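You operate a simulated robot arm through the tools that you are given. There is no shell and no other tool.

The job below is to be done with a simulated two-armed robot. You get a single attempt, and the scene is never put back.

Task
Change the box panel's grey handle for the black one.
Fine: loosen the knob first; grey handle in the handle waste tray, knob tight again, panel where it lay. Set down upright: box handle.

It is judged by the outcome, as a careful person would: the job done as asked, and still so three seconds after it is handed in. It fails if anything else is knocked over, pushed out of place, dropped, spilled or broken.

Robot
Two 7-joint arms with two-finger grippers on one trunk that stands fixed in place. Base frame: the origin is at the foot of the trunk, x ahead of it, y to its left, z up; the work surface is at about z = 0.82. Readings come in m, rad, newtons and seconds.
The left shoulder is at [0.025, 0.213, 1.256], the right one opposite. With the tool pointing down near the work surface each hand reaches from about 0.1 to 0.74 m from the base axis, measured 20 degrees to its own side. Payload 2.2 kg a hand.
Tool frame (each hand has its own): the origin (TCP) lies between the finger pads and is the grasp point; the fingertips stand 0.019 m ahead of it; z points along the fingers, y is the line along which they close. The gripper opens to 0.116 m; its body begins 0.07 m behind the TCP.
Orientation is that of the tool frame in the base frame, as [roll, pitch, yaw] about the fixed x, y, z axes, in that order (R = Rz(yaw) Ry(pitch) Rx(roll)). With the fingers straight down and closing along the base's y, the tool's x points along the base's -x, its y along +y and its z along -z.

Tools
- The arms move only by the tool step_arm. It takes "left_commands", "right_commands" or both (then of equal length, played together; a hand with none holds still); each is a list of rows, each a list of 6 numbers: the shift along the tool's x, y, z in m, then the turn, a rotation vector about the tool's x, y, z in rad. In form: [[x, y, z, ax, ay, az], ...]. A call has 1 to 20 rows; each row is the pose to reach, as a shift and turn from the pose commanded when the call began, along the tool's axes at that moment. "left_grip" and "right_grip" are, for a hand that has rows, the closure in counts, from 0 (fully open) to 255 (shut), set as the call begins (left out, the last holds). Rows are played at 5 a second. More than 0.05 m and 0.15 rad between two rows, or a gripper value outside its range, and nothing of the call is played. Where a pose cannot be reached the arm comes as near as it can. A force on the tool above 40 N (or 10 N above the force at the start of the call, whichever is more), or a blocked arm, ends the call early, and 0.2 s more pass. Each finger travels about 0.2035 m/s and halts on what it meets, pressing with about 39 N; the grip force reading is that of the motor and also rises with nothing between the fingers. The clock runs only during rows and for 0.2 s after the last one: add rows that repeat a pose to give the fingers time. It gives the time, the measured TCP pose, the force on the tool (base axes), the opening and the grip force at its end, in the units of the frame above (readings bear some noise), with the torque about the TCP (base axes, N m) and any sound that the robot's microphone picked up.
- Cameras (640 x 400 px; columns grow to the right, rows downward): "scene" is now at [0.1277, -0.02, 1.422]; the picture's right is [-0.18, -0.98, -0.00], its down [-0.61, 0.11, -0.78] and it looks along [0.77, -0.14, -0.62] (base axes); focal length 244 px, centre (320, 200). "left" rides on the left gripper at [0.069, 0.015, -0.097] in its tool frame; the picture's right is [-0.21, 0.98, 0.00], its down [-0.76, -0.17, -0.63] and it looks along [-0.62, -0.14, 0.77] (tool axes); focal length 251 px, centre (320, 200). "right" rides on the right gripper at [0.069, -0.015, -0.097] in its tool frame; the picture's right is [0.21, 0.98, 0.00], its down [-0.76, 0.17, -0.63] and it looks along [-0.62, 0.14, 0.77] (tool axes); focal length 251 px, centre (320, 200). There is no depth. A picture from a camera that has moved, and an enlarged one, comes with that camera's place and axes in the base frame and with its lens.
- get_image(camera): a new picture of that camera. No time passes.
- slide_trunk(by): moves the trunk up (or, below 0, down) by that many m; the arms and the scene camera ride with it, the base frame stays. It gives what a move gives, with no picture.
- turn_head(pan, tilt): turns the head with the scene camera to pan (to the left, within 1.396 rad either way) and tilt (down, from -0.506 to 1.204), counted from straight ahead of the robot. It gives what a move gives.
- zoom(camera, box): a new picture of the part [left, top, right, bottom] of that camera's present view, enlarged. No time passes.
- finish_job(): hands the job in; it is judged then, once.

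Places have to be worked out from the pictures, the camera data and where the tool is seen. Open the grippers and draw the arms clear of the work before you hand the job in, unless the task says otherwise.

The tools are called by a JSON object that holds its "method" and its "body". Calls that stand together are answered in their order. step_arm: Moves the arms, as the interface text tells. Its arguments: {"type":"object","properties":{"left_commands":{"type":"array","items":{"type":"array","items":{"type":"number"}}},"left_grip":{"type":"number"},"right_commands":{"type":"array","items":{"type":"array","items":{"type":"number"}}},"right_grip":{"type":"number"}},"required":[]} The other tools are called the same way: slide_trunk (by) moves the trunk up or down; turn_head (pan, tilt) turns the head that bears the scene camera; get_image (camera) takes a picture; zoom (camera, box) takes an enlarged picture of a part of a camera's view; finish_job () hands the job in.

At the start:

```text
time_s: 0.0
left_tcp_pos: [0.5594, 0.0928, 1.1757]
left_tcp_rot: [3.139, -0.002, -3.141]
left_force: [0.2, 0.7, -0.3]
left_wrist_torque: [0.02, 0.0, 0.0]
left_finger_gap: 0.1161
left_finger_force: 0.1
right_tcp_pos: [0.3929, -0.3226, 1.252]
right_tcp_rot: [3.139, -0.002, -3.142]
right_force: [0.3, -0.1, 0.0]
right_wrist_torque: [0.02, -0.01, 0.0]
right_finger_gap: 0.1159
right_finger_force: 0.1
trunk travel left (down, up): [-0.4, 0.09]
head pan, tilt (commanded): [-0.183, 0.665]
```

scene: 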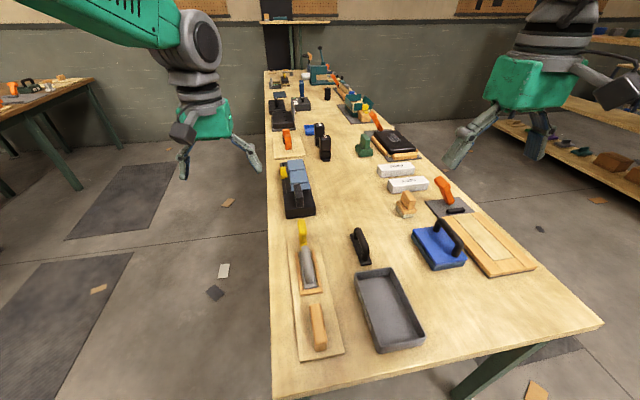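
right: 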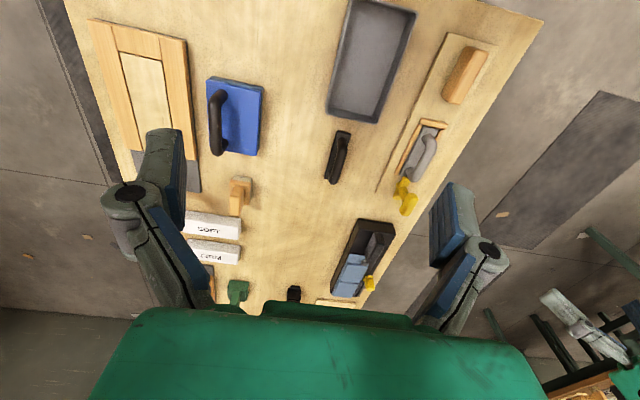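
left: 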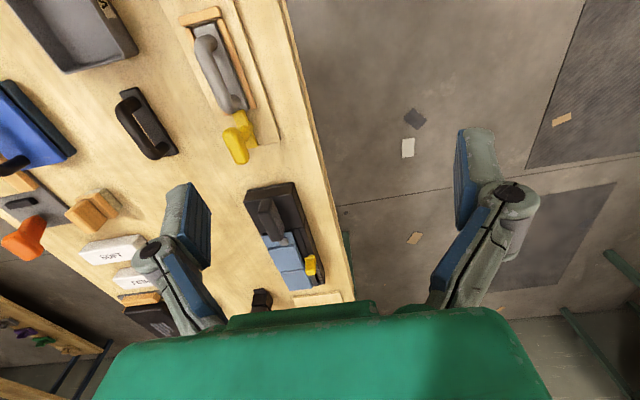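

I'll start by looking closely at the near part of the bench: the panel with the grey handle, the yellow knob, the black handle and the grey tray.

{"method": "zoom", "body": {"camera": "scene", "box": [270, 200, 450, 370]}}

{"method": "zoom", "body": {"camera": "left", "box": [100, 0, 320, 180]}}

{"method": "zoom", "body": {"camera": "right", "box": [300, 0, 540, 220]}}

{"method": "zoom", "body": {"camera": "scene", "box": [380, 150, 560, 290]}}

```text
2.35 times, centred on (360, 285) of scene
camera zoom: at [0.1277, -0.02, 1.422], right [-0.18, -0.98, 0.0], down [-0.61, 0.11, -0.78], along [0.77, -0.14, -0.62], focal length 574 px, centre (226, 0)
```

zoom: 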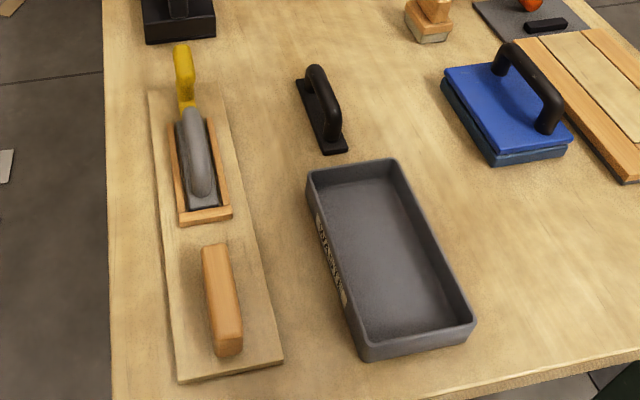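

```text
2.22 times, centred on (210, 90) of left
camera zoom: at [0.4909, 0.1069, 1.2738], right [0.21, 0.98, 0.0], down [0.76, -0.17, 0.63], along [0.62, -0.13, -0.78], focal length 559 px, centre (564, 444)
```

zoom: 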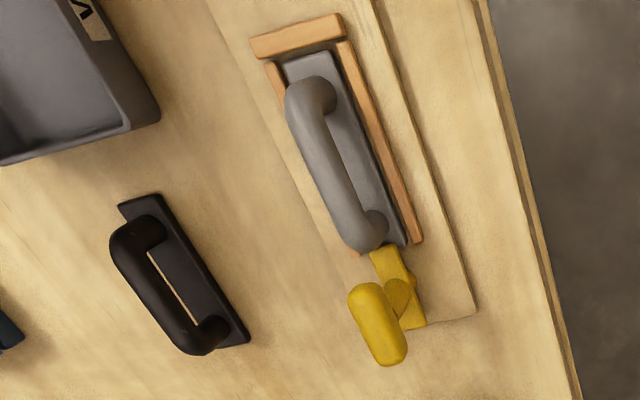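

```text
1.82 times, centred on (420, 110) of right
camera zoom: at [0.3235, -0.3366, 1.3487], right [-0.21, 0.98, 0.0], down [0.76, 0.17, 0.63], along [0.62, 0.14, -0.78], focal length 457 px, centre (138, 364)
```

zoom: 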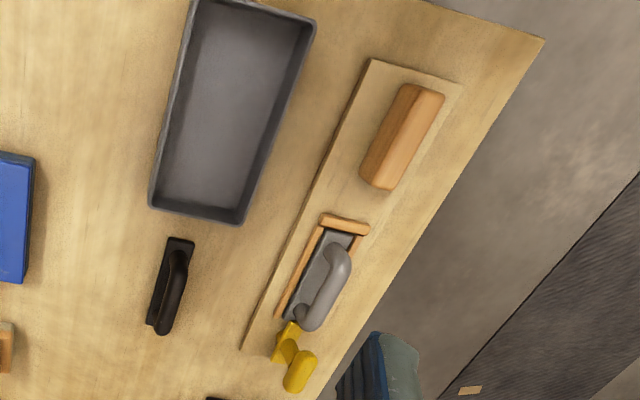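

```text
2.86 times, centred on (470, 220) of scene
camera zoom: at [0.1277, -0.02, 1.422], right [-0.18, -0.98, 0.0], down [-0.61, 0.11, -0.78], along [0.77, -0.14, -0.62], focal length 697 px, centre (-109, 143)
```

zoom: 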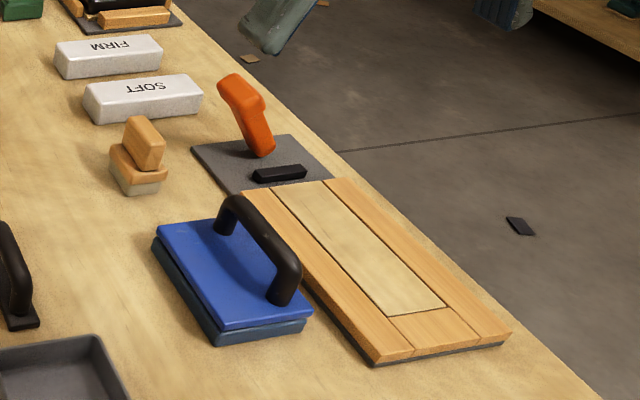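

The tray has a label, and there are several similar stations. I'll zoom on the label, the yellow knob and the rest of the bench before I move anything.

{"method": "zoom", "body": {"camera": "scene", "box": [340, 260, 440, 360]}}

{"method": "zoom", "body": {"camera": "scene", "box": [280, 205, 380, 300]}}

{"method": "zoom", "body": {"camera": "scene", "box": [260, 110, 360, 225]}}

{"method": "zoom", "body": {"camera": "scene", "box": [260, 40, 440, 160]}}

{"method": "zoom", "body": {"camera": "left", "box": [180, 0, 290, 170]}}

{"method": "zoom", "body": {"camera": "left", "box": [220, 160, 370, 310]}}

```text
4.00 times, centred on (390, 310) of scene
camera zoom: at [0.1277, -0.02, 1.422], right [-0.18, -0.98, 0.0], down [-0.61, 0.11, -0.78], along [0.77, -0.14, -0.62], focal length 975 px, centre (40, -240)
```

zoom: 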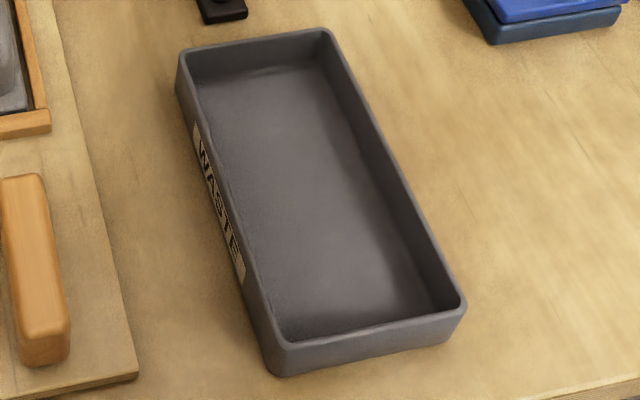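

```text
4.21 times, centred on (330, 252) of scene
camera zoom: at [0.1277, -0.02, 1.422], right [-0.18, -0.98, 0.0], down [-0.61, 0.11, -0.78], along [0.77, -0.14, -0.62], focal length 1027 px, centre (278, -21)
```

zoom: 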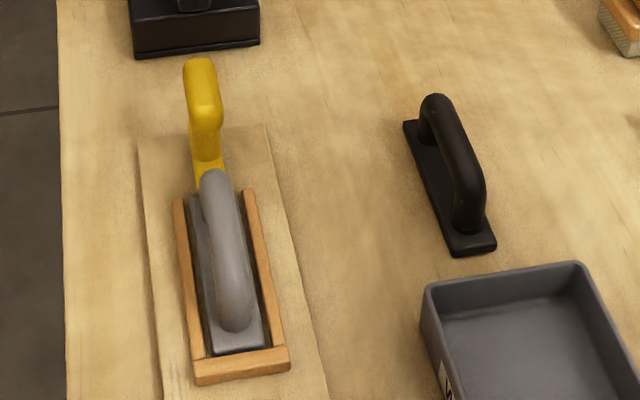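

```text
3.48 times, centred on (310, 168) of scene
camera zoom: at [0.1277, -0.02, 1.422], right [-0.18, -0.98, 0.0], down [-0.61, 0.11, -0.78], along [0.77, -0.14, -0.62], focal length 848 px, centre (355, 313)
```

zoom: 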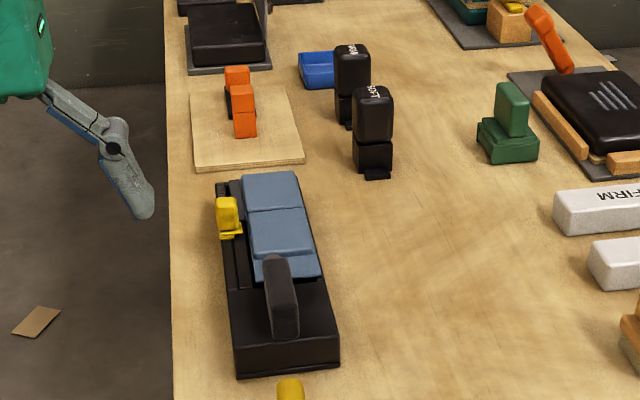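

```text
3.33 times, centred on (350, 100) of scene
camera zoom: at [0.1277, -0.02, 1.422], right [-0.18, -0.98, 0.0], down [-0.61, 0.11, -0.78], along [0.77, -0.14, -0.62], focal length 813 px, centre (220, 533)
```

zoom: 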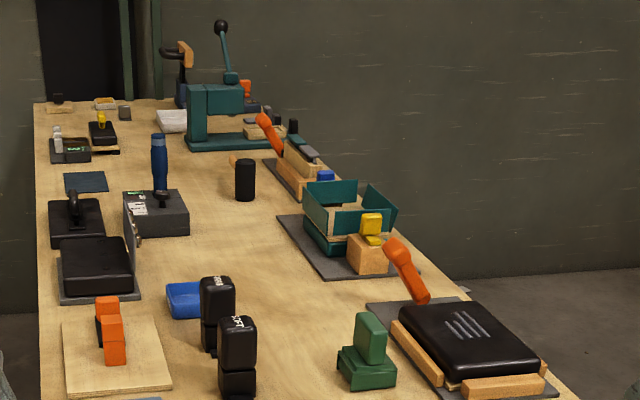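

```text
2.35 times, centred on (235, 85) of left
camera zoom: at [0.4909, 0.1069, 1.2738], right [0.21, 0.98, 0.0], down [0.76, -0.17, 0.63], along [0.62, -0.13, -0.78], focal length 592 px, centre (520, 471)
```

zoom: 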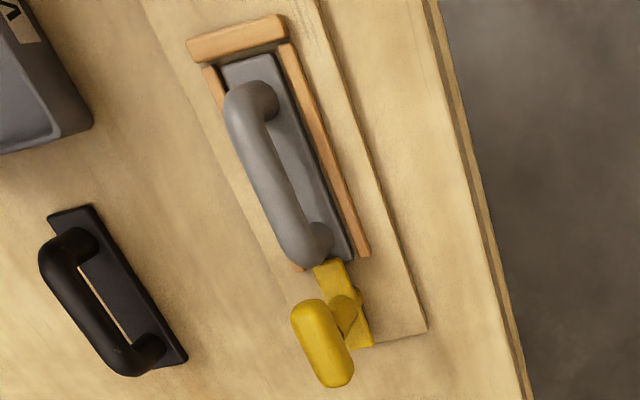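

```text
2.67 times, centred on (295, 235) of left
camera zoom: at [0.4909, 0.1069, 1.2738], right [0.21, 0.98, 0.0], down [0.76, -0.17, 0.63], along [0.62, -0.13, -0.78], focal length 670 px, centre (387, 107)
```

zoom: 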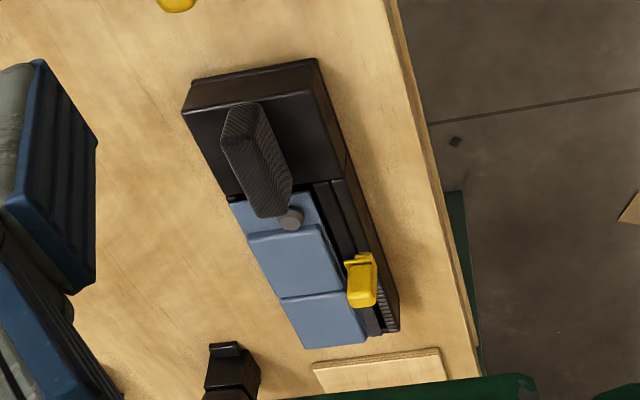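

The job is the near station: the panel with a wood grip block, the grey D-handle in wooden rails, and a yellow knob at the far end around (0.64, -0.06). The black handle is around (0.61, -0.235) and the WASTE tray around (0.41, -0.24). I'll move the left arm aside and bring the right wrist camera over the knob for a close view.

{"method": "step_arm", "body": {"left_commands": [[0.02, 0.026, -0.003, 0, 0, 0], [0.04, 0.052, -0.006, 0, 0, 0], [0.06, 0.078, -0.009, 0, 0, 0], [0.08, 0.104, -0.012, 0, 0, 0], [0.1, 0.13, -0.015, 0, 0, 0], [0.12, 0.156, -0.018, 0, 0, 0], [0.14, 0.182, -0.021, 0, 0, 0], [0.159, 0.207, -0.024, 0, 0, 0]], "right_commands": [[-0.012, 0.029, 0.027, 0, 0, 0], [-0.025, 0.057, 0.055, 0, 0, 0], [-0.037, 0.086, 0.082, 0, 0, 0], [-0.05, 0.115, 0.11, 0, 0, 0], [-0.062, 0.143, 0.137, 0, 0, 0], [-0.074, 0.172, 0.164, 0, 0, 0], [-0.087, 0.2, 0.192, 0, 0, 0], [-0.099, 0.229, 0.219, 0, 0, 0]]}}

{"method": "get_image", "body": {"camera": "right"}}

{"method": "get_image", "body": {"camera": "scene"}}

```text
time_s: 1.8
left_tcp_pos: [0.3968, 0.3057, 1.1965]
left_tcp_rot: [-3.137, 0.002, 3.14]
left_force: [0.1, 0.6, 0.6]
left_wrist_torque: [-0.03, 0.01, 0.01]
left_finger_gap: 0.1161
left_finger_force: 0.0
right_tcp_pos: [0.491, -0.0869, 1.0337]
right_tcp_rot: [-3.139, 0.001, -3.141]
right_force: [0.8, 0.0, -0.5]
right_wrist_torque: [-0.01, 0.02, 0.03]
right_finger_gap: 0.1157
right_finger_force: 0.0
trunk travel left (down, up): [-0.4, 0.09]
head pan, tilt (commanded): [-0.183, 0.665]
```

```text
taken
camera right: at [0.4204, -0.1003, 1.1309], right [-0.21, 0.98, 0.0], down [0.76, 0.17, 0.63], along [0.62, 0.13, -0.77], focal length 251 px, centre (320, 200)
```

right: 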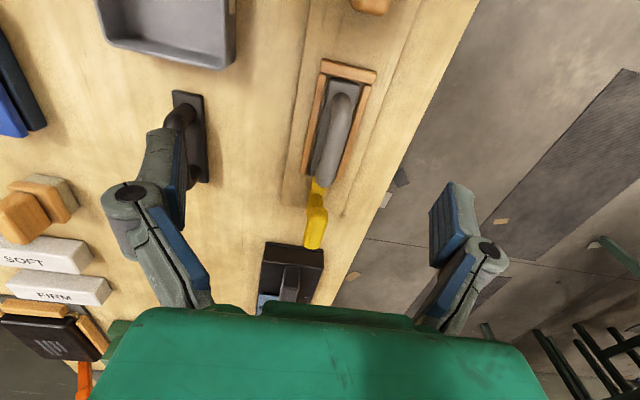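

```text
taken
camera scene: at [0.1278, -0.0121, 1.4221], right [-0.18, -0.98, 0.0], down [-0.61, 0.11, -0.78], along [0.77, -0.15, -0.62], focal length 244 px, centre (320, 200)
```

scene: 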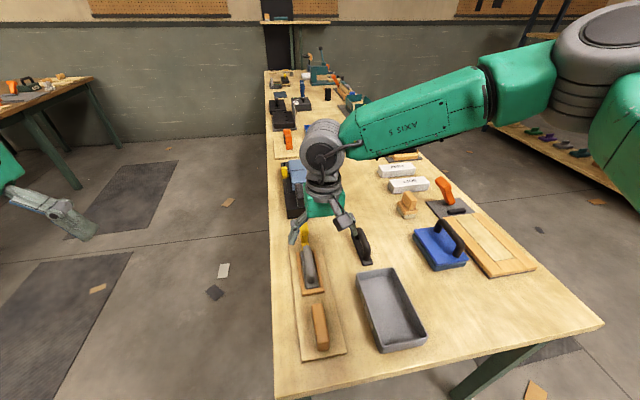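

I'll zoom into the right wrist view around the handle and knob.

{"method": "zoom", "body": {"camera": "right", "box": [270, 50, 390, 260]}}

{"method": "zoom", "body": {"camera": "right", "box": [290, 160, 350, 260]}}

{"method": "zoom", "body": {"camera": "scene", "box": [285, 215, 345, 265]}}

```text
1.90 times, centred on (330, 155) of right
camera zoom: at [0.4204, -0.1003, 1.1309], right [-0.21, 0.98, 0.0], down [0.76, 0.17, 0.63], along [0.62, 0.13, -0.77], focal length 479 px, centre (301, 286)
```

zoom: 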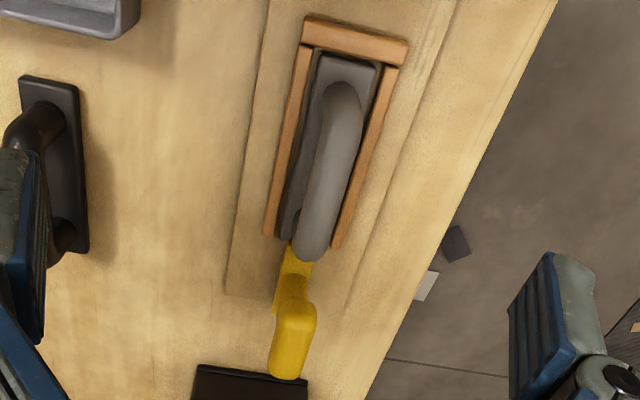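

```text
4.00 times, centred on (320, 210) of right
camera zoom: at [0.4204, -0.1003, 1.1309], right [-0.21, 0.98, 0.0], down [0.76, 0.17, 0.63], along [0.62, 0.13, -0.77], focal length 1006 px, centre (320, 160)
```

zoom: 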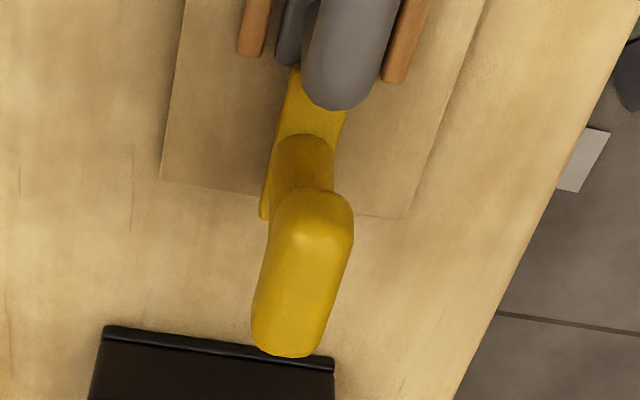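

```text
8.00 times, centred on (315, 240) of scene
camera zoom: at [0.1278, -0.0121, 1.4221], right [-0.18, -0.98, 0.0], down [-0.61, 0.11, -0.78], along [0.77, -0.15, -0.62], focal length 1950 px, centre (360, -120)
```

zoom: 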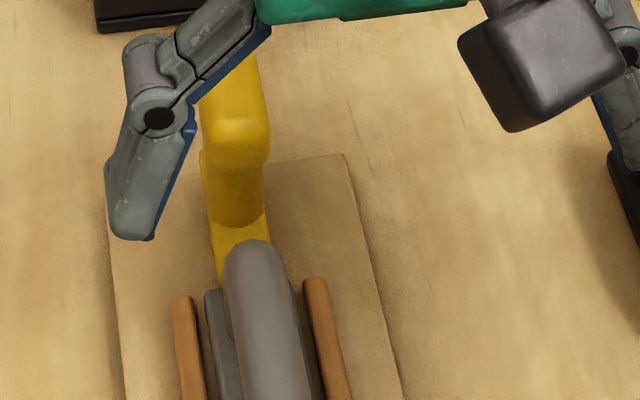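

The knob looks like a vertical stalk with an elongated wing on top and a strip at the bottom, both in line with the panel. I want a side view of it, so I'll yaw the right wrist 90° and look from the -y side.

{"method": "step_arm", "body": {"right_commands": [[-0.0116, -0.0094, 0.0025, 0, 0, -0.1308], [-0.0232, -0.0188, 0.005, 0, 0, -0.2617], [-0.0348, -0.0283, 0.0075, 0, 0, -0.3925], [-0.0463, -0.0377, 0.01, 0, 0, -0.5233], [-0.0579, -0.0471, 0.0125, 0, 0, -0.6542], [-0.0695, -0.0565, 0.015, 0, 0, -0.785], [-0.0811, -0.0659, 0.0175, 0, 0, -0.9158], [-0.0927, -0.0753, 0.02, 0, 0, -1.0467], [-0.1043, -0.0848, 0.0225, 0, 0, -1.1775], [-0.1158, -0.0942, 0.025, 0, 0, -1.3083], [-0.1274, -0.1036, 0.0275, 0, 0, -1.4392], [-0.139, -0.113, 0.03, 0, 0, -1.57]]}}

{"method": "get_image", "body": {"camera": "right"}}

{"method": "get_image", "body": {"camera": "left"}}

```text
time_s: 4.4
left_tcp_pos: [0.3971, 0.2992, 1.1986]
left_tcp_rot: [3.142, 0.001, -3.141]
left_force: [1.0, -0.2, 0.0]
left_wrist_torque: [0.0, 0.01, -0.02]
left_finger_gap: 0.116
left_finger_force: 0.2
right_tcp_pos: [0.5573, -0.2084, 0.9415]
right_tcp_rot: [-2.916, 0.099, -2.062]
right_force: [1.4, -0.5, 0.3]
right_wrist_torque: [0.01, 0.02, -0.01]
right_finger_gap: 0.116
right_finger_force: 0.1
right hand out of reach, approached as far as the arm can: row 7, 8, 9, 10, 11, 12
trunk travel left (down, up): [-0.4, 0.09]
head pan, tilt (commanded): [-0.183, 0.665]
```

```text
taken
camera right: at [0.5131, -0.2729, 1.0325], right [-0.93, 0.28, -0.24], down [0.06, 0.76, 0.65], along [0.37, 0.59, -0.72], focal length 251 px, centre (320, 200)
```

right: 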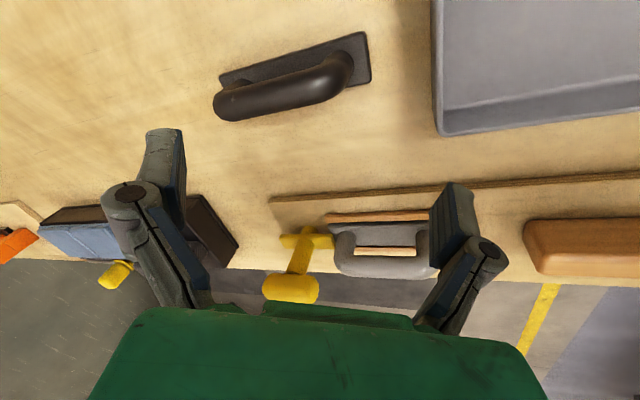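

```text
taken
camera left: at [0.3276, 0.3137, 1.2971], right [0.21, 0.98, 0.0], down [0.76, -0.17, 0.63], along [0.62, -0.14, -0.77], focal length 251 px, centre (320, 200)
```

left: 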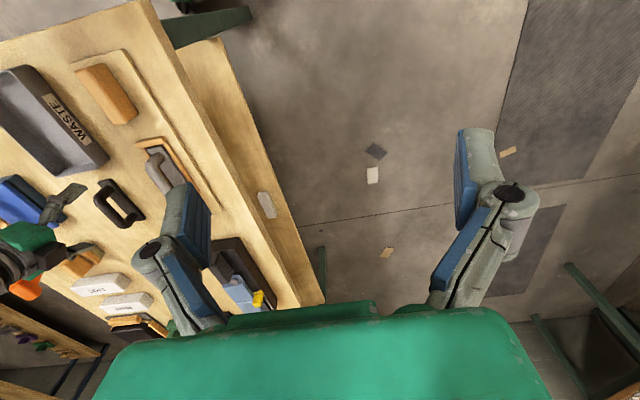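

The arm stopped short of the full turn, but the view is useful. I'll zoom on the knob and handle from this side.

{"method": "zoom", "body": {"camera": "right", "box": [240, 200, 440, 320]}}

{"method": "zoom", "body": {"camera": "right", "box": [200, 20, 380, 130]}}

{"method": "zoom", "body": {"camera": "left", "box": [0, 40, 230, 240]}}

```text
3.20 times, centred on (340, 260) of right
camera zoom: at [0.5131, -0.2729, 1.0325], right [-0.93, 0.28, -0.24], down [0.06, 0.76, 0.65], along [0.37, 0.59, -0.72], focal length 805 px, centre (256, 8)
```

zoom: 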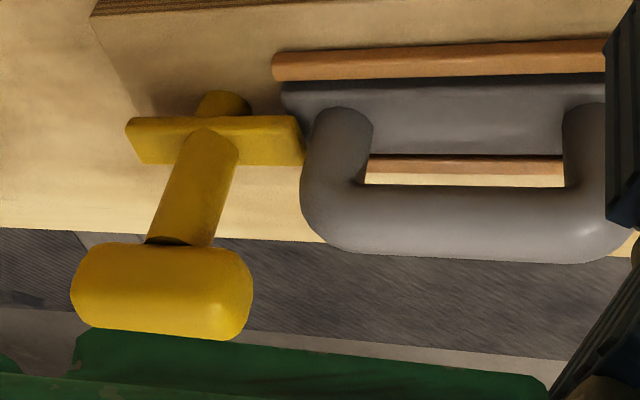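

```text
3.56 times, centred on (290, 75) of right
camera zoom: at [0.5131, -0.2729, 1.0325], right [-0.93, 0.28, -0.24], down [0.06, 0.76, 0.65], along [0.37, 0.59, -0.72], focal length 894 px, centre (427, 644)
```

zoom: 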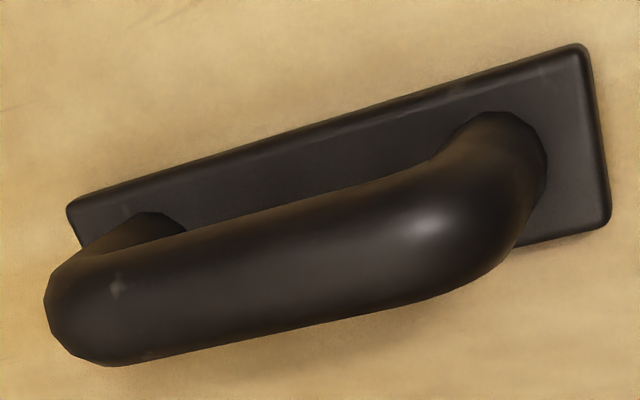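

```text
2.00 times, centred on (115, 140) of left
camera zoom: at [0.3276, 0.3137, 1.2971], right [0.21, 0.98, 0.0], down [0.76, -0.17, 0.63], along [0.62, -0.14, -0.77], focal length 503 px, centre (730, 320)
```

zoom: 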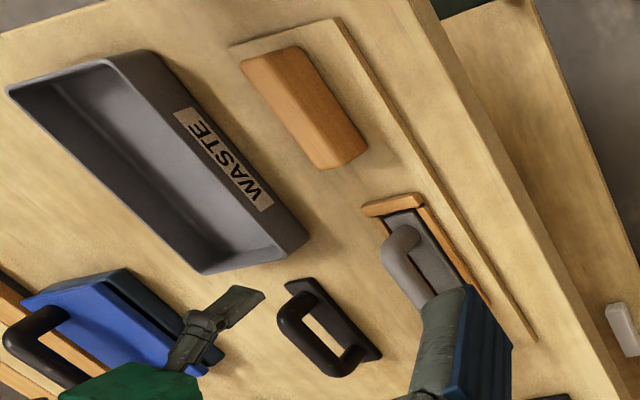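

The mechanism is clear now: a post, a turn-bar whose end laps the grey base, a stalk, and a T-wing at about (0.640, -0.058, 0.915). The grey bar is near (0.545, -0.061, 0.884). I'll back the right wrist out along the way it came, a few rows first, to see how the command frame behaves after the unreachable pose.

{"method": "step_arm", "body": {"right_commands": [[-0.0094, 0.0116, -0.0025, 0, 0, 0.1308], [-0.0188, 0.0232, -0.005, 0, 0, 0.2617], [-0.0283, 0.0348, -0.0075, 0, 0, 0.3925]]}}

{"method": "get_image", "body": {"camera": "scene"}}

```text
time_s: 5.2
left_tcp_pos: [0.3968, 0.3038, 1.1985]
left_tcp_rot: [3.141, 0.002, 3.141]
left_force: [0.3, 0.3, 0.4]
left_wrist_torque: [0.0, 0.0, 0.0]
left_finger_gap: 0.1159
left_finger_force: 0.0
right_tcp_pos: [0.5408, -0.1628, 0.9456]
right_tcp_rot: [-2.969, 0.176, -2.458]
right_force: [0.4, 0.0, 0.6]
right_wrist_torque: [0.02, 0.06, 0.0]
right_finger_gap: 0.1159
right_finger_force: 0.0
trunk travel left (down, up): [-0.4, 0.09]
head pan, tilt (commanded): [-0.183, 0.665]
```

```text
taken
camera scene: at [0.128, -0.015, 1.422], right [-0.18, -0.98, 0.0], down [-0.61, 0.11, -0.78], along [0.77, -0.14, -0.62], focal length 244 px, centre (320, 200)
```

scene: 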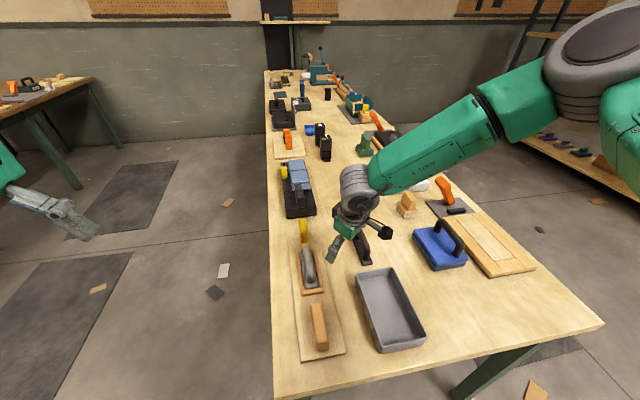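

The reading shows commands start from the reached (tilted) pose. I'll bring the right hand back to straight down above the wood grip block near (0.385, -0.063), with a couple of settling rows.

{"method": "step_arm", "body": {"right_commands": [[0.0073, 0.0237, -0.0105, -0.0151, 0.0325, 0.095], [0.0145, 0.0474, -0.0209, -0.0301, 0.0649, 0.1899], [0.0218, 0.0711, -0.0314, -0.0452, 0.0974, 0.2849], [0.0291, 0.0948, -0.0418, -0.0602, 0.1299, 0.3799], [0.0364, 0.1185, -0.0523, -0.0753, 0.1624, 0.4749], [0.0436, 0.1422, -0.0627, -0.0903, 0.1948, 0.5698], [0.0509, 0.1659, -0.0732, -0.1054, 0.2273, 0.6648], [0.0509, 0.1659, -0.0732, -0.1054, 0.2273, 0.6648], [0.0509, 0.1659, -0.0732, -0.1054, 0.2273, 0.6648]]}}

{"method": "get_image", "body": {"camera": "right"}}

{"method": "get_image", "body": {"camera": "scene"}}

```text
time_s: 7.2
left_tcp_pos: [0.3976, 0.3038, 1.1976]
left_tcp_rot: [-3.139, 0.003, -3.141]
left_force: [-0.4, 0.3, -0.5]
left_wrist_torque: [0.01, 0.01, -0.04]
left_finger_gap: 0.1162
left_finger_force: 0.1
right_tcp_pos: [0.3808, -0.0633, 0.9811]
right_tcp_rot: [-3.141, 0.002, -3.138]
right_force: [0.6, 0.5, 0.6]
right_wrist_torque: [0.0, 0.03, 0.01]
right_finger_gap: 0.1163
right_finger_force: 0.1
trunk travel left (down, up): [-0.4, 0.09]
head pan, tilt (commanded): [-0.183, 0.665]
```

```text
taken
camera right: at [0.3116, -0.0769, 1.0776], right [-0.22, 0.98, 0.0], down [0.76, 0.17, 0.63], along [0.62, 0.14, -0.77], focal length 251 px, centre (320, 200)
```

right: 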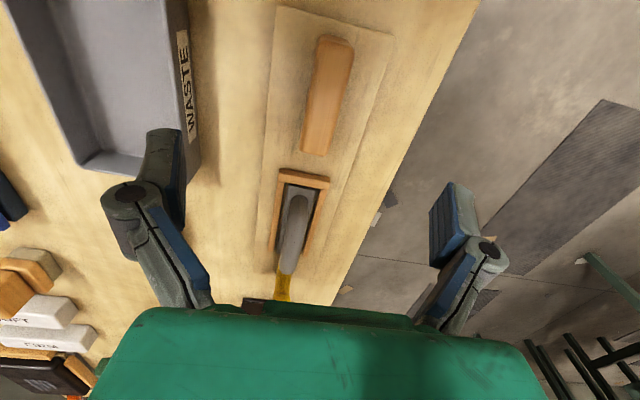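

```text
taken
camera scene: at [0.1273, -0.0156, 1.4221], right [-0.18, -0.98, 0.0], down [-0.61, 0.11, -0.78], along [0.77, -0.14, -0.62], focal length 244 px, centre (320, 200)
```

scene: 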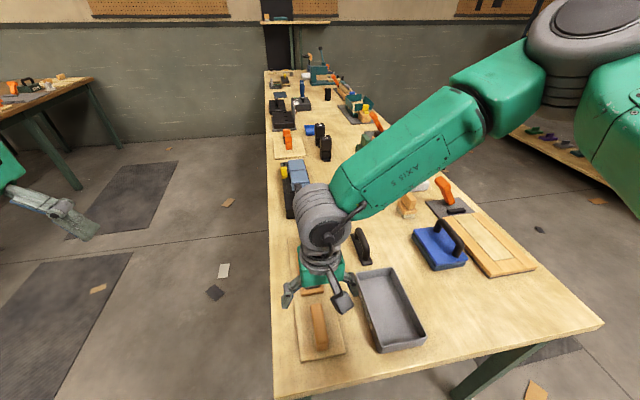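

The lean of about +4 mm in y persists, so I'll rely on measured readings. I'll zoom on the block to locate it and check the tray and rails.

{"method": "zoom", "body": {"camera": "right", "box": [250, 0, 410, 170]}}

{"method": "zoom", "body": {"camera": "right", "box": [250, 160, 350, 310]}}

```text
2.35 times, centred on (330, 85) of right
camera zoom: at [0.3116, -0.0769, 1.0776], right [-0.22, 0.98, 0.0], down [0.76, 0.17, 0.63], along [0.62, 0.14, -0.77], focal length 592 px, centre (296, 471)
```

zoom: 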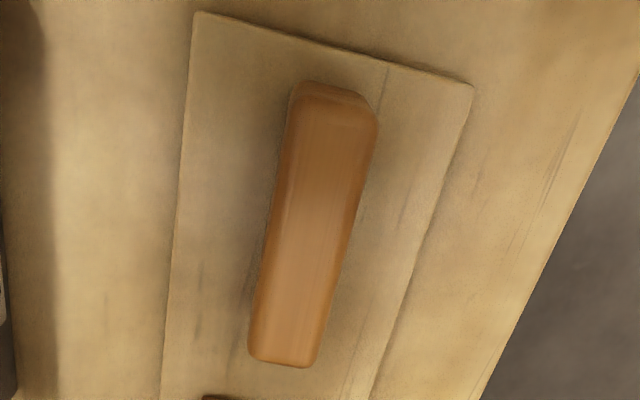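

```text
2.67 times, centred on (300, 235) of right
camera zoom: at [0.3116, -0.0769, 1.0776], right [-0.22, 0.98, 0.0], down [0.76, 0.17, 0.63], along [0.62, 0.14, -0.77], focal length 670 px, centre (373, 107)
```

zoom: 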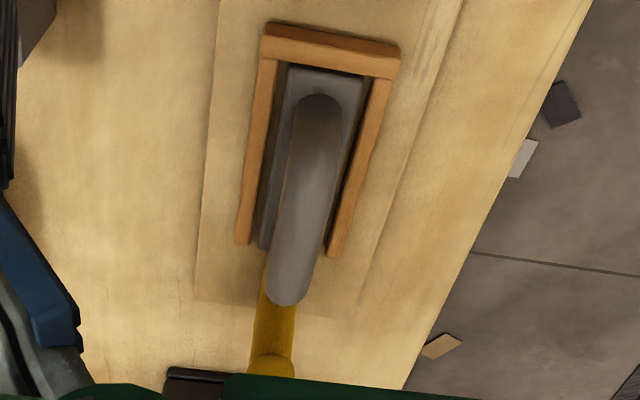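

The block sits around (0.382, -0.058) with its top at about 0.868, and is about 23 mm wide. Before gripping anything, I'll bring the left hand above the knob so the trunk lean settles, aiming for TCP (0.640, -0.058, 1.03).

{"method": "step_arm", "body": {"left_commands": [[-0.0202, -0.0302, 0.014, 0, 0, 0], [-0.0403, -0.0603, 0.028, 0, 0, 0], [-0.0605, -0.0905, 0.042, 0, 0, 0], [-0.0807, -0.1207, 0.056, 0, 0, 0], [-0.1008, -0.1508, 0.07, 0, 0, 0], [-0.121, -0.181, 0.084, 0, 0, 0], [-0.1412, -0.2112, 0.098, 0, 0, 0], [-0.1613, -0.2413, 0.112, 0, 0, 0], [-0.1815, -0.2715, 0.126, 0, 0, 0], [-0.2017, -0.3017, 0.14, 0, 0, 0], [-0.2218, -0.3318, 0.154, 0, 0, 0], [-0.242, -0.362, 0.168, 0, 0, 0], [-0.242, -0.362, 0.168, 0, 0, 0], [-0.242, -0.362, 0.168, 0, 0, 0]]}}

{"method": "get_image", "body": {"camera": "left"}}

{"method": "get_image", "body": {"camera": "scene"}}

{"method": "get_image", "body": {"camera": "right"}}

```text
time_s: 10.2
left_tcp_pos: [0.6383, -0.0535, 1.0329]
left_tcp_rot: [-3.141, 0.002, -3.139]
left_force: [-0.6, -0.7, -0.3]
left_wrist_torque: [-0.03, 0.06, 0.0]
left_finger_gap: 0.1161
left_finger_force: 0.0
left hand out of reach, approached as far as the arm can: row 12, 13, 14
right_tcp_pos: [0.3818, -0.062, 0.9806]
right_tcp_rot: [-3.141, 0.002, -3.137]
right_force: [-0.6, 1.3, 0.3]
right_wrist_torque: [0.03, 0.06, -0.01]
right_finger_gap: 0.1159
right_finger_force: 0.0
trunk travel left (down, up): [-0.4, 0.09]
head pan, tilt (commanded): [-0.183, 0.665]
```

```text
taken
camera left: at [0.5693, -0.0397, 1.1308], right [0.21, 0.98, 0.0], down [0.76, -0.16, 0.63], along [0.62, -0.14, -0.77], focal length 251 px, centre (320, 200)
```

left: 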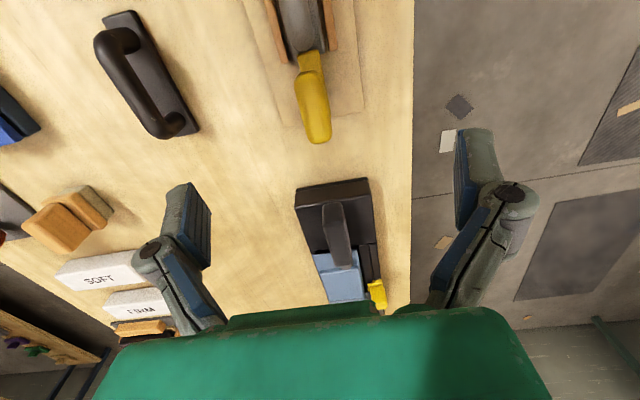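

```text
taken
camera scene: at [0.1288, -0.0167, 1.422], right [-0.18, -0.98, 0.0], down [-0.61, 0.11, -0.78], along [0.77, -0.14, -0.62], focal length 244 px, centre (320, 200)
```

scene: 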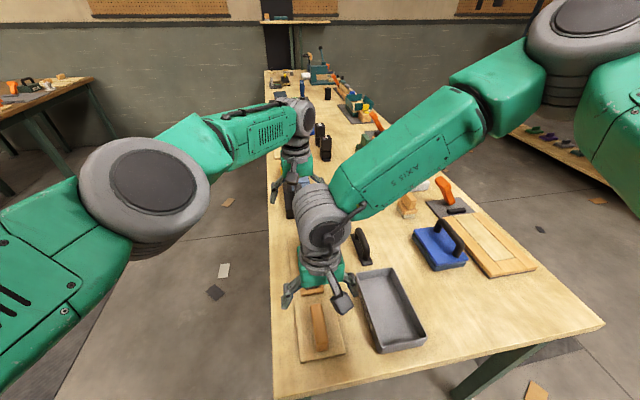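

```text
taken
camera right: at [0.3117, -0.077, 1.0777], right [-0.22, 0.98, 0.0], down [0.76, 0.17, 0.63], along [0.62, 0.14, -0.77], focal length 251 px, centre (320, 200)
```

right: 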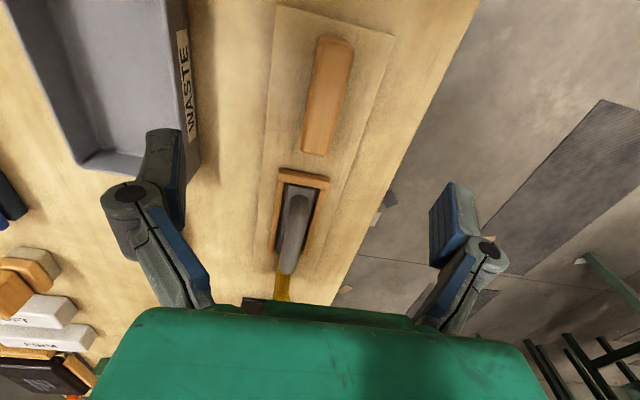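

The left hand is right at the edge of its reach here, so the right hand may suit the knob better. I'll zoom on the knob from this left camera view to refine its position.

{"method": "zoom", "body": {"camera": "left", "box": [250, 0, 370, 150]}}

{"method": "zoom", "body": {"camera": "left", "box": [80, 0, 220, 150]}}

```text
2.67 times, centred on (310, 75) of left
camera zoom: at [0.5693, -0.0397, 1.1308], right [0.21, 0.98, 0.0], down [0.76, -0.16, 0.63], along [0.62, -0.14, -0.77], focal length 670 px, centre (347, 533)
```

zoom: 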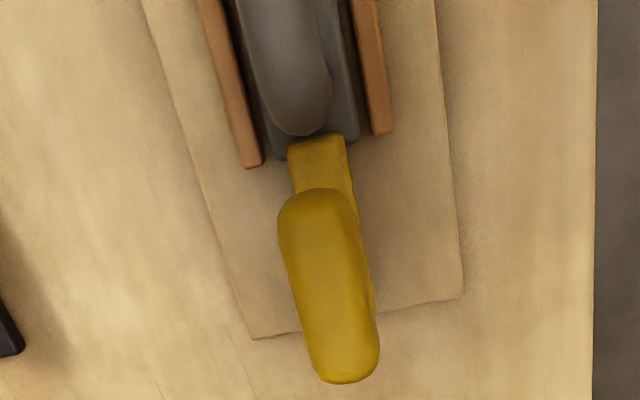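

```text
2.67 times, centred on (150, 75) of left
camera zoom: at [0.5693, -0.0397, 1.1308], right [0.21, 0.98, 0.0], down [0.76, -0.16, 0.63], along [0.62, -0.14, -0.77], focal length 670 px, centre (773, 533)
```

zoom: 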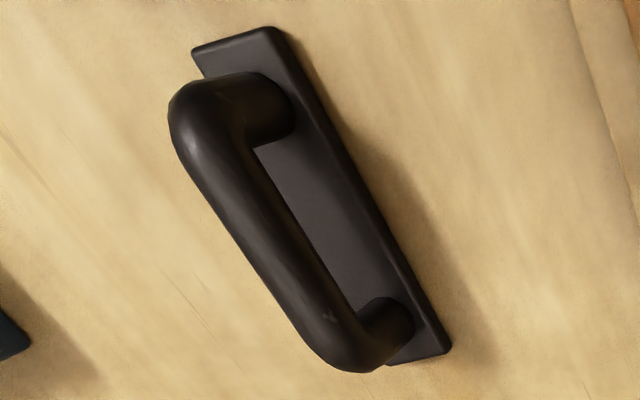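

The knob axis comes out at about (0.638, -0.058), with the wing top near 0.926. I'll test, up here in free air, whether the left wrist can do the counter-clockwise quarter turn at this spot.

{"method": "step_arm", "body": {"left_commands": [[0, 0, 0, 0, 0, -0.14], [0, 0, 0, 0, 0, -0.28], [0, 0, 0, 0, 0, -0.42], [0, 0, 0, 0, 0, -0.56], [0, 0, 0, 0, 0, -0.7], [0, 0, 0, 0, 0, -0.84], [0, 0, 0, 0, 0, -0.98], [0, 0, 0, 0, 0, -1.12], [0, 0, 0, 0, 0, -1.26], [0, 0, 0, 0, 0, -1.4], [0, 0, 0, 0, 0, -1.54]]}}

{"method": "get_image", "body": {"camera": "scene"}}

```text
time_s: 12.6
left_tcp_pos: [0.638, -0.0566, 1.0323]
left_tcp_rot: [-3.141, 0.001, -1.599]
left_force: [-0.5, 0.4, -1.1]
left_wrist_torque: [-0.03, 0.02, 0.01]
left_finger_gap: 0.1158
left_finger_force: 0.1
right_tcp_pos: [0.3818, -0.0659, 0.9807]
right_tcp_rot: [3.141, 0.0, -3.138]
right_force: [0.5, -0.8, -0.7]
right_wrist_torque: [0.02, 0.04, 0.0]
right_finger_gap: 0.1161
right_finger_force: 0.0
trunk travel left (down, up): [-0.4, 0.09]
head pan, tilt (commanded): [-0.183, 0.665]
```

```text
taken
camera scene: at [0.1291, -0.0187, 1.4219], right [-0.18, -0.98, 0.0], down [-0.61, 0.11, -0.78], along [0.77, -0.14, -0.62], focal length 244 px, centre (320, 200)
```

scene: 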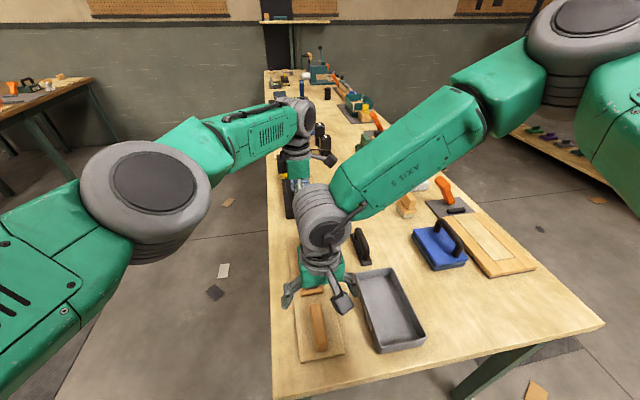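

The left wrist can do the full +90° here, so the left hand will turn the knob while the right hand steadies the block. I'll turn it back and add idle rows to see whether the trunk sway settles.

{"method": "step_arm", "body": {"left_commands": [[0, 0, 0, 0, 0, 0.14], [0, 0, 0, 0, 0, 0.28], [0, 0, 0, 0, 0, 0.42], [0, 0, 0, 0, 0, 0.56], [0, 0, 0, 0, 0, 0.7], [0, 0, 0, 0, 0, 0.84], [0, 0, 0, 0, 0, 0.98], [0, 0, 0, 0, 0, 1.12], [0, 0, 0, 0, 0, 1.26], [0, 0, 0, 0, 0, 1.4], [0, 0, 0, 0, 0, 1.54], [0, 0, 0, 0, 0, 1.54]]}}

{"method": "step_arm", "body": {"left_commands": [[0, 0, 0, 0, 0, 0], [0, 0, 0, 0, 0, 0], [0, 0, 0, 0, 0, 0], [0, 0, 0, 0, 0, 0], [0, 0, 0, 0, 0, 0], [0, 0, 0, 0, 0, 0]]}}

{"method": "step_arm", "body": {"left_commands": [[0, 0, 0, 0, 0, 0], [0, 0, 0, 0, 0, 0], [0, 0, 0, 0, 0, 0], [0, 0, 0, 0, 0, 0], [0, 0, 0, 0, 0, 0], [0, 0, 0, 0, 0, 0]]}}

```text
time_s: 15.2
left_tcp_pos: [0.6383, -0.057, 1.033]
left_tcp_rot: [3.142, 0.0, 3.14]
left_force: [0.4, -0.2, -1.1]
left_wrist_torque: [0.01, 0.0, 0.04]
left_finger_gap: 0.1161
left_finger_force: 0.0
right_tcp_pos: [0.3815, -0.0652, 0.9805]
right_tcp_rot: [3.139, 0.001, -3.139]
right_force: [-0.9, 0.8, 0.2]
right_wrist_torque: [0.02, 0.0, 0.0]
right_finger_gap: 0.1159
right_finger_force: 0.1
trunk travel left (down, up): [-0.4, 0.09]
head pan, tilt (commanded): [-0.183, 0.665]
```

```text
time_s: 16.6
left_tcp_pos: [0.6388, -0.0564, 1.0332]
left_tcp_rot: [-3.14, 0.001, -3.142]
left_force: [-0.1, 0.2, 0.1]
left_wrist_torque: [0.03, -0.02, 0.0]
left_finger_gap: 0.1158
left_finger_force: 0.0
right_tcp_pos: [0.3827, -0.0658, 0.9806]
right_tcp_rot: [3.139, -0.001, -3.138]
right_force: [0.4, 0.7, 0.2]
right_wrist_torque: [0.03, 0.0, 0.02]
right_finger_gap: 0.1159
right_finger_force: 0.0
trunk travel left (down, up): [-0.4, 0.09]
head pan, tilt (commanded): [-0.183, 0.665]
```

```text
time_s: 18.0
left_tcp_pos: [0.6385, -0.057, 1.0323]
left_tcp_rot: [3.141, 0.002, -3.14]
left_force: [-0.5, -0.3, -0.2]
left_wrist_torque: [0.0, 0.01, 0.03]
left_finger_gap: 0.1161
left_finger_force: 0.0
right_tcp_pos: [0.382, -0.063, 0.9802]
right_tcp_rot: [3.14, -0.001, -3.138]
right_force: [0.1, 0.7, -0.4]
right_wrist_torque: [0.0, 0.0, -0.02]
right_finger_gap: 0.1163
right_finger_force: 0.1
trunk travel left (down, up): [-0.4, 0.09]
head pan, tilt (commanded): [-0.183, 0.665]
```

The sway has settled: left at (0.6385, -0.057, 1.033), right at (0.382, -0.0645, 0.980), both in line with their targets. I'll lower the trunk by 0.09 so both fingertips stop just above the wing and the block, then check alignment.

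{"method": "slide_trunk", "body": {"by": -0.09}}

{"method": "get_image", "body": {"camera": "left"}}

{"method": "get_image", "body": {"camera": "right"}}

{"method": "get_image", "body": {"camera": "scene"}}

```text
time_s: 19.2
left_tcp_pos: [0.6373, -0.0582, 0.9446]
left_tcp_rot: [-3.141, 0.001, 3.141]
left_force: [0.0, 0.5, 0.4]
left_wrist_torque: [0.0, -0.03, 0.01]
left_finger_gap: 0.1159
left_finger_force: 0.1
right_tcp_pos: [0.3815, -0.0635, 0.8906]
right_tcp_rot: [3.139, 0.001, -3.136]
right_force: [0.4, 0.7, -0.5]
right_wrist_torque: [0.01, 0.02, -0.03]
right_finger_gap: 0.1161
right_finger_force: 0.0
trunk travel left (down, up): [-0.31, 0.18]
head pan, tilt (commanded): [-0.183, 0.665]
```

```text
taken
camera left: at [0.5691, -0.043, 1.0421], right [0.21, 0.98, 0.0], down [0.76, -0.17, 0.63], along [0.62, -0.14, -0.77], focal length 251 px, centre (320, 200)
```

left: 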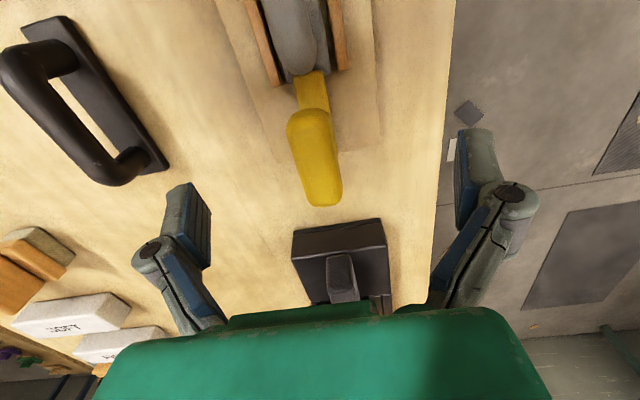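

```text
taken
camera right: at [0.3115, -0.0789, 0.9878], right [-0.22, 0.98, 0.0], down [0.76, 0.17, 0.63], along [0.62, 0.14, -0.77], focal length 251 px, centre (320, 200)
```

right: 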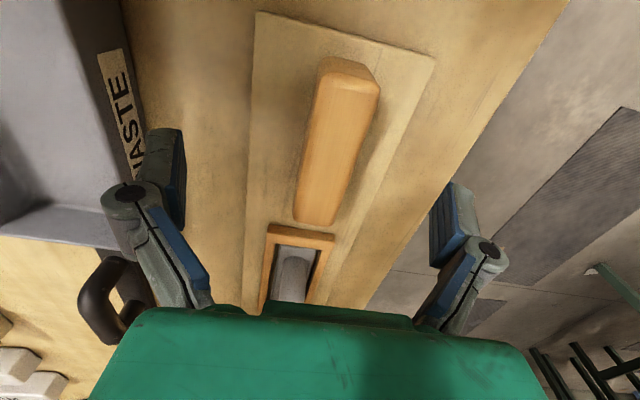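

```text
taken
camera scene: at [0.1285, -0.0186, 1.332], right [-0.18, -0.98, 0.0], down [-0.61, 0.11, -0.78], along [0.77, -0.14, -0.62], focal length 244 px, centre (320, 200)
```

scene: 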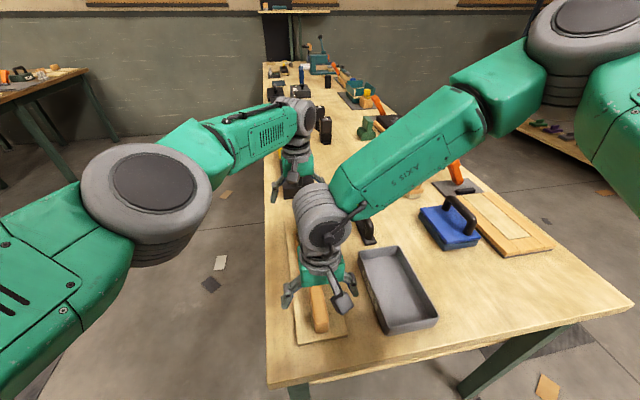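

Both are close to aligned. I'll zoom in to refine the lateral offsets before lowering the last few centimetres.

{"method": "zoom", "body": {"camera": "left", "box": [240, 40, 400, 240]}}

{"method": "zoom", "body": {"camera": "right", "box": [240, 30, 440, 260]}}

```text
2.00 times, centred on (320, 140) of left
camera zoom: at [0.5691, -0.043, 1.0421], right [0.21, 0.98, 0.0], down [0.76, -0.17, 0.63], along [0.62, -0.14, -0.77], focal length 503 px, centre (320, 320)
```

zoom: 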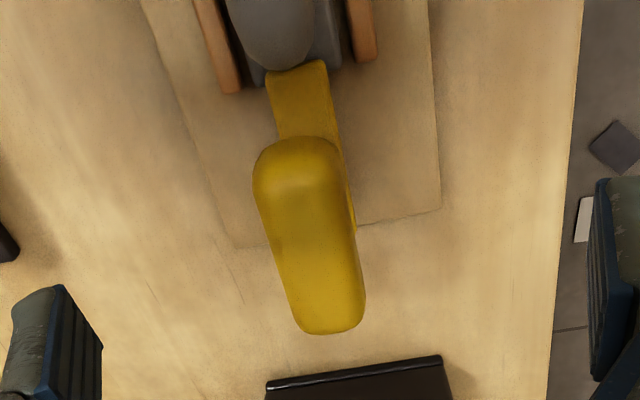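

```text
1.74 times, centred on (340, 145) of right
camera zoom: at [0.3115, -0.0789, 0.9878], right [-0.22, 0.98, 0.0], down [0.76, 0.17, 0.63], along [0.62, 0.14, -0.77], focal length 437 px, centre (285, 296)
```

zoom: 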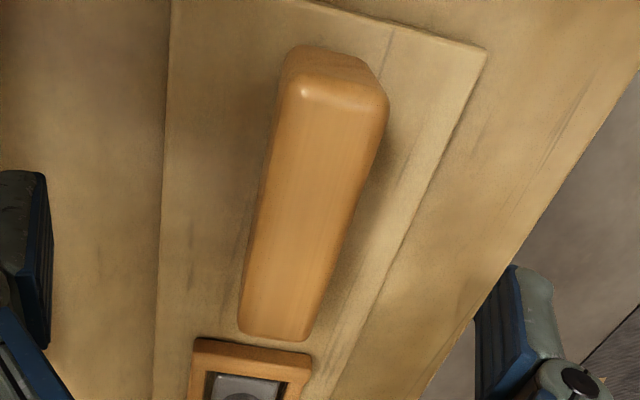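

The block centre is about (0.384, -0.058) with about +1.8° yaw, and the wing centre about (0.638, -0.060). I'll lower both hands into straddling positions, grippers still open.

{"method": "step_arm", "body": {"left_commands": [[-0.0007, -0.0018, 0.01, 0, 0, 0], [-0.0007, -0.0018, 0.022, 0, 0, 0], [-0.0007, -0.0018, 0.032, 0, 0, 0], [-0.0007, -0.0018, 0.032, 0, 0, 0], [-0.0007, -0.0018, 0.032, 0, 0, 0]], "right_commands": [[-0.0025, 0.0055, 0.01, 0, 0, -0.022], [-0.0025, 0.0055, 0.02, 0, 0, -0.022], [-0.0025, 0.0055, 0.0285, 0, 0, -0.022], [-0.0025, 0.0055, 0.0285, 0, 0, -0.022], [-0.0025, 0.0055, 0.0285, 0, 0, -0.022]]}}

{"method": "get_image", "body": {"camera": "left"}}

{"method": "get_image", "body": {"camera": "right"}}

```text
time_s: 20.4
left_tcp_pos: [0.6355, -0.0558, 0.9104]
left_tcp_rot: [3.141, 0.0, 3.14]
left_force: [0.1, 0.2, 0.3]
left_wrist_torque: [0.0, -0.02, -0.02]
left_finger_gap: 0.1158
left_finger_force: 0.0
left hand out of reach, approached as far as the arm can: row 2, 3, 4, 5
right_tcp_pos: [0.3843, -0.0589, 0.8626]
right_tcp_rot: [3.141, 0.001, -3.116]
right_force: [-0.4, 0.3, 0.3]
right_wrist_torque: [-0.01, -0.03, 0.02]
right_finger_gap: 0.1157
right_finger_force: 0.0
trunk travel left (down, up): [-0.31, 0.18]
head pan, tilt (commanded): [-0.183, 0.665]
```

```text
taken
camera left: at [0.5657, -0.0416, 1.0091], right [0.21, 0.98, 0.0], down [0.76, -0.17, 0.63], along [0.62, -0.14, -0.77], focal length 251 px, centre (320, 200)
```

left: 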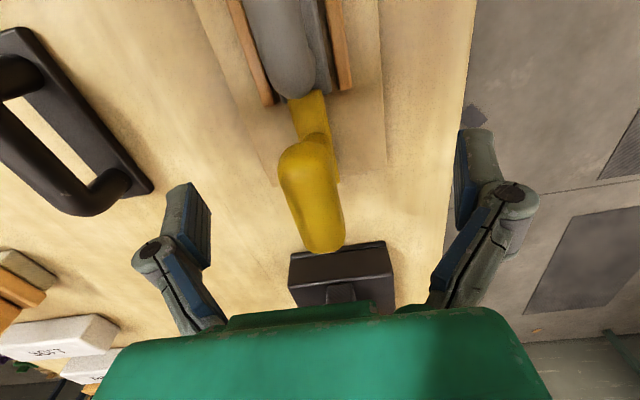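

```text
taken
camera right: at [0.3147, -0.0749, 0.9585], right [-0.24, 0.97, 0.0], down [0.75, 0.18, 0.63], along [0.61, 0.15, -0.77], focal length 251 px, centre (320, 200)
```

right: 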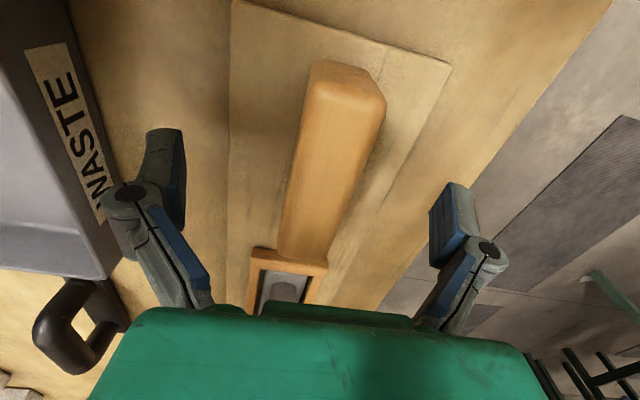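

The left arm runs out of reach as it goes lower, with the wrist below the shoulder. I'll raise both hands 0.06 and drop the trunk another 0.06 to recover reach, then correct the few-millimetre offsets.

{"method": "step_arm", "body": {"left_commands": [[0, 0, -0.03, 0, 0, 0], [0, 0, -0.06, 0, 0, 0], [0, 0, -0.06, 0, 0, 0]], "right_commands": [[0, 0, -0.03, 0, 0, 0], [0, 0, -0.06, 0, 0, 0], [0, 0, -0.06, 0, 0, 0]]}}

{"method": "slide_trunk", "body": {"by": -0.055}}

```text
time_s: 21.2
left_tcp_pos: [0.634, -0.0538, 0.9705]
left_tcp_rot: [3.139, -0.001, -3.141]
left_force: [-0.2, -0.1, 1.0]
left_wrist_torque: [0.02, 0.02, 0.02]
left_finger_gap: 0.1161
left_finger_force: 0.1
right_tcp_pos: [0.3853, -0.0575, 0.9227]
right_tcp_rot: [3.14, 0.0, -3.115]
right_force: [-0.1, 0.4, -0.6]
right_wrist_torque: [0.02, 0.03, -0.02]
right_finger_gap: 0.1163
right_finger_force: 0.0
trunk travel left (down, up): [-0.31, 0.18]
head pan, tilt (commanded): [-0.183, 0.665]
```

```text
time_s: 22.2
left_tcp_pos: [0.6332, -0.0536, 0.9166]
left_tcp_rot: [-3.14, 0.003, 3.141]
left_force: [0.4, -0.9, -0.1]
left_wrist_torque: [-0.03, -0.01, 0.0]
left_finger_gap: 0.1159
left_finger_force: 0.1
right_tcp_pos: [0.3829, -0.0568, 0.8681]
right_tcp_rot: [3.14, 0.002, -3.117]
right_force: [-0.5, 0.1, -0.4]
right_wrist_torque: [0.0, 0.01, 0.01]
right_finger_gap: 0.1162
right_finger_force: 0.1
trunk travel left (down, up): [-0.255, 0.235]
head pan, tilt (commanded): [-0.183, 0.665]
```

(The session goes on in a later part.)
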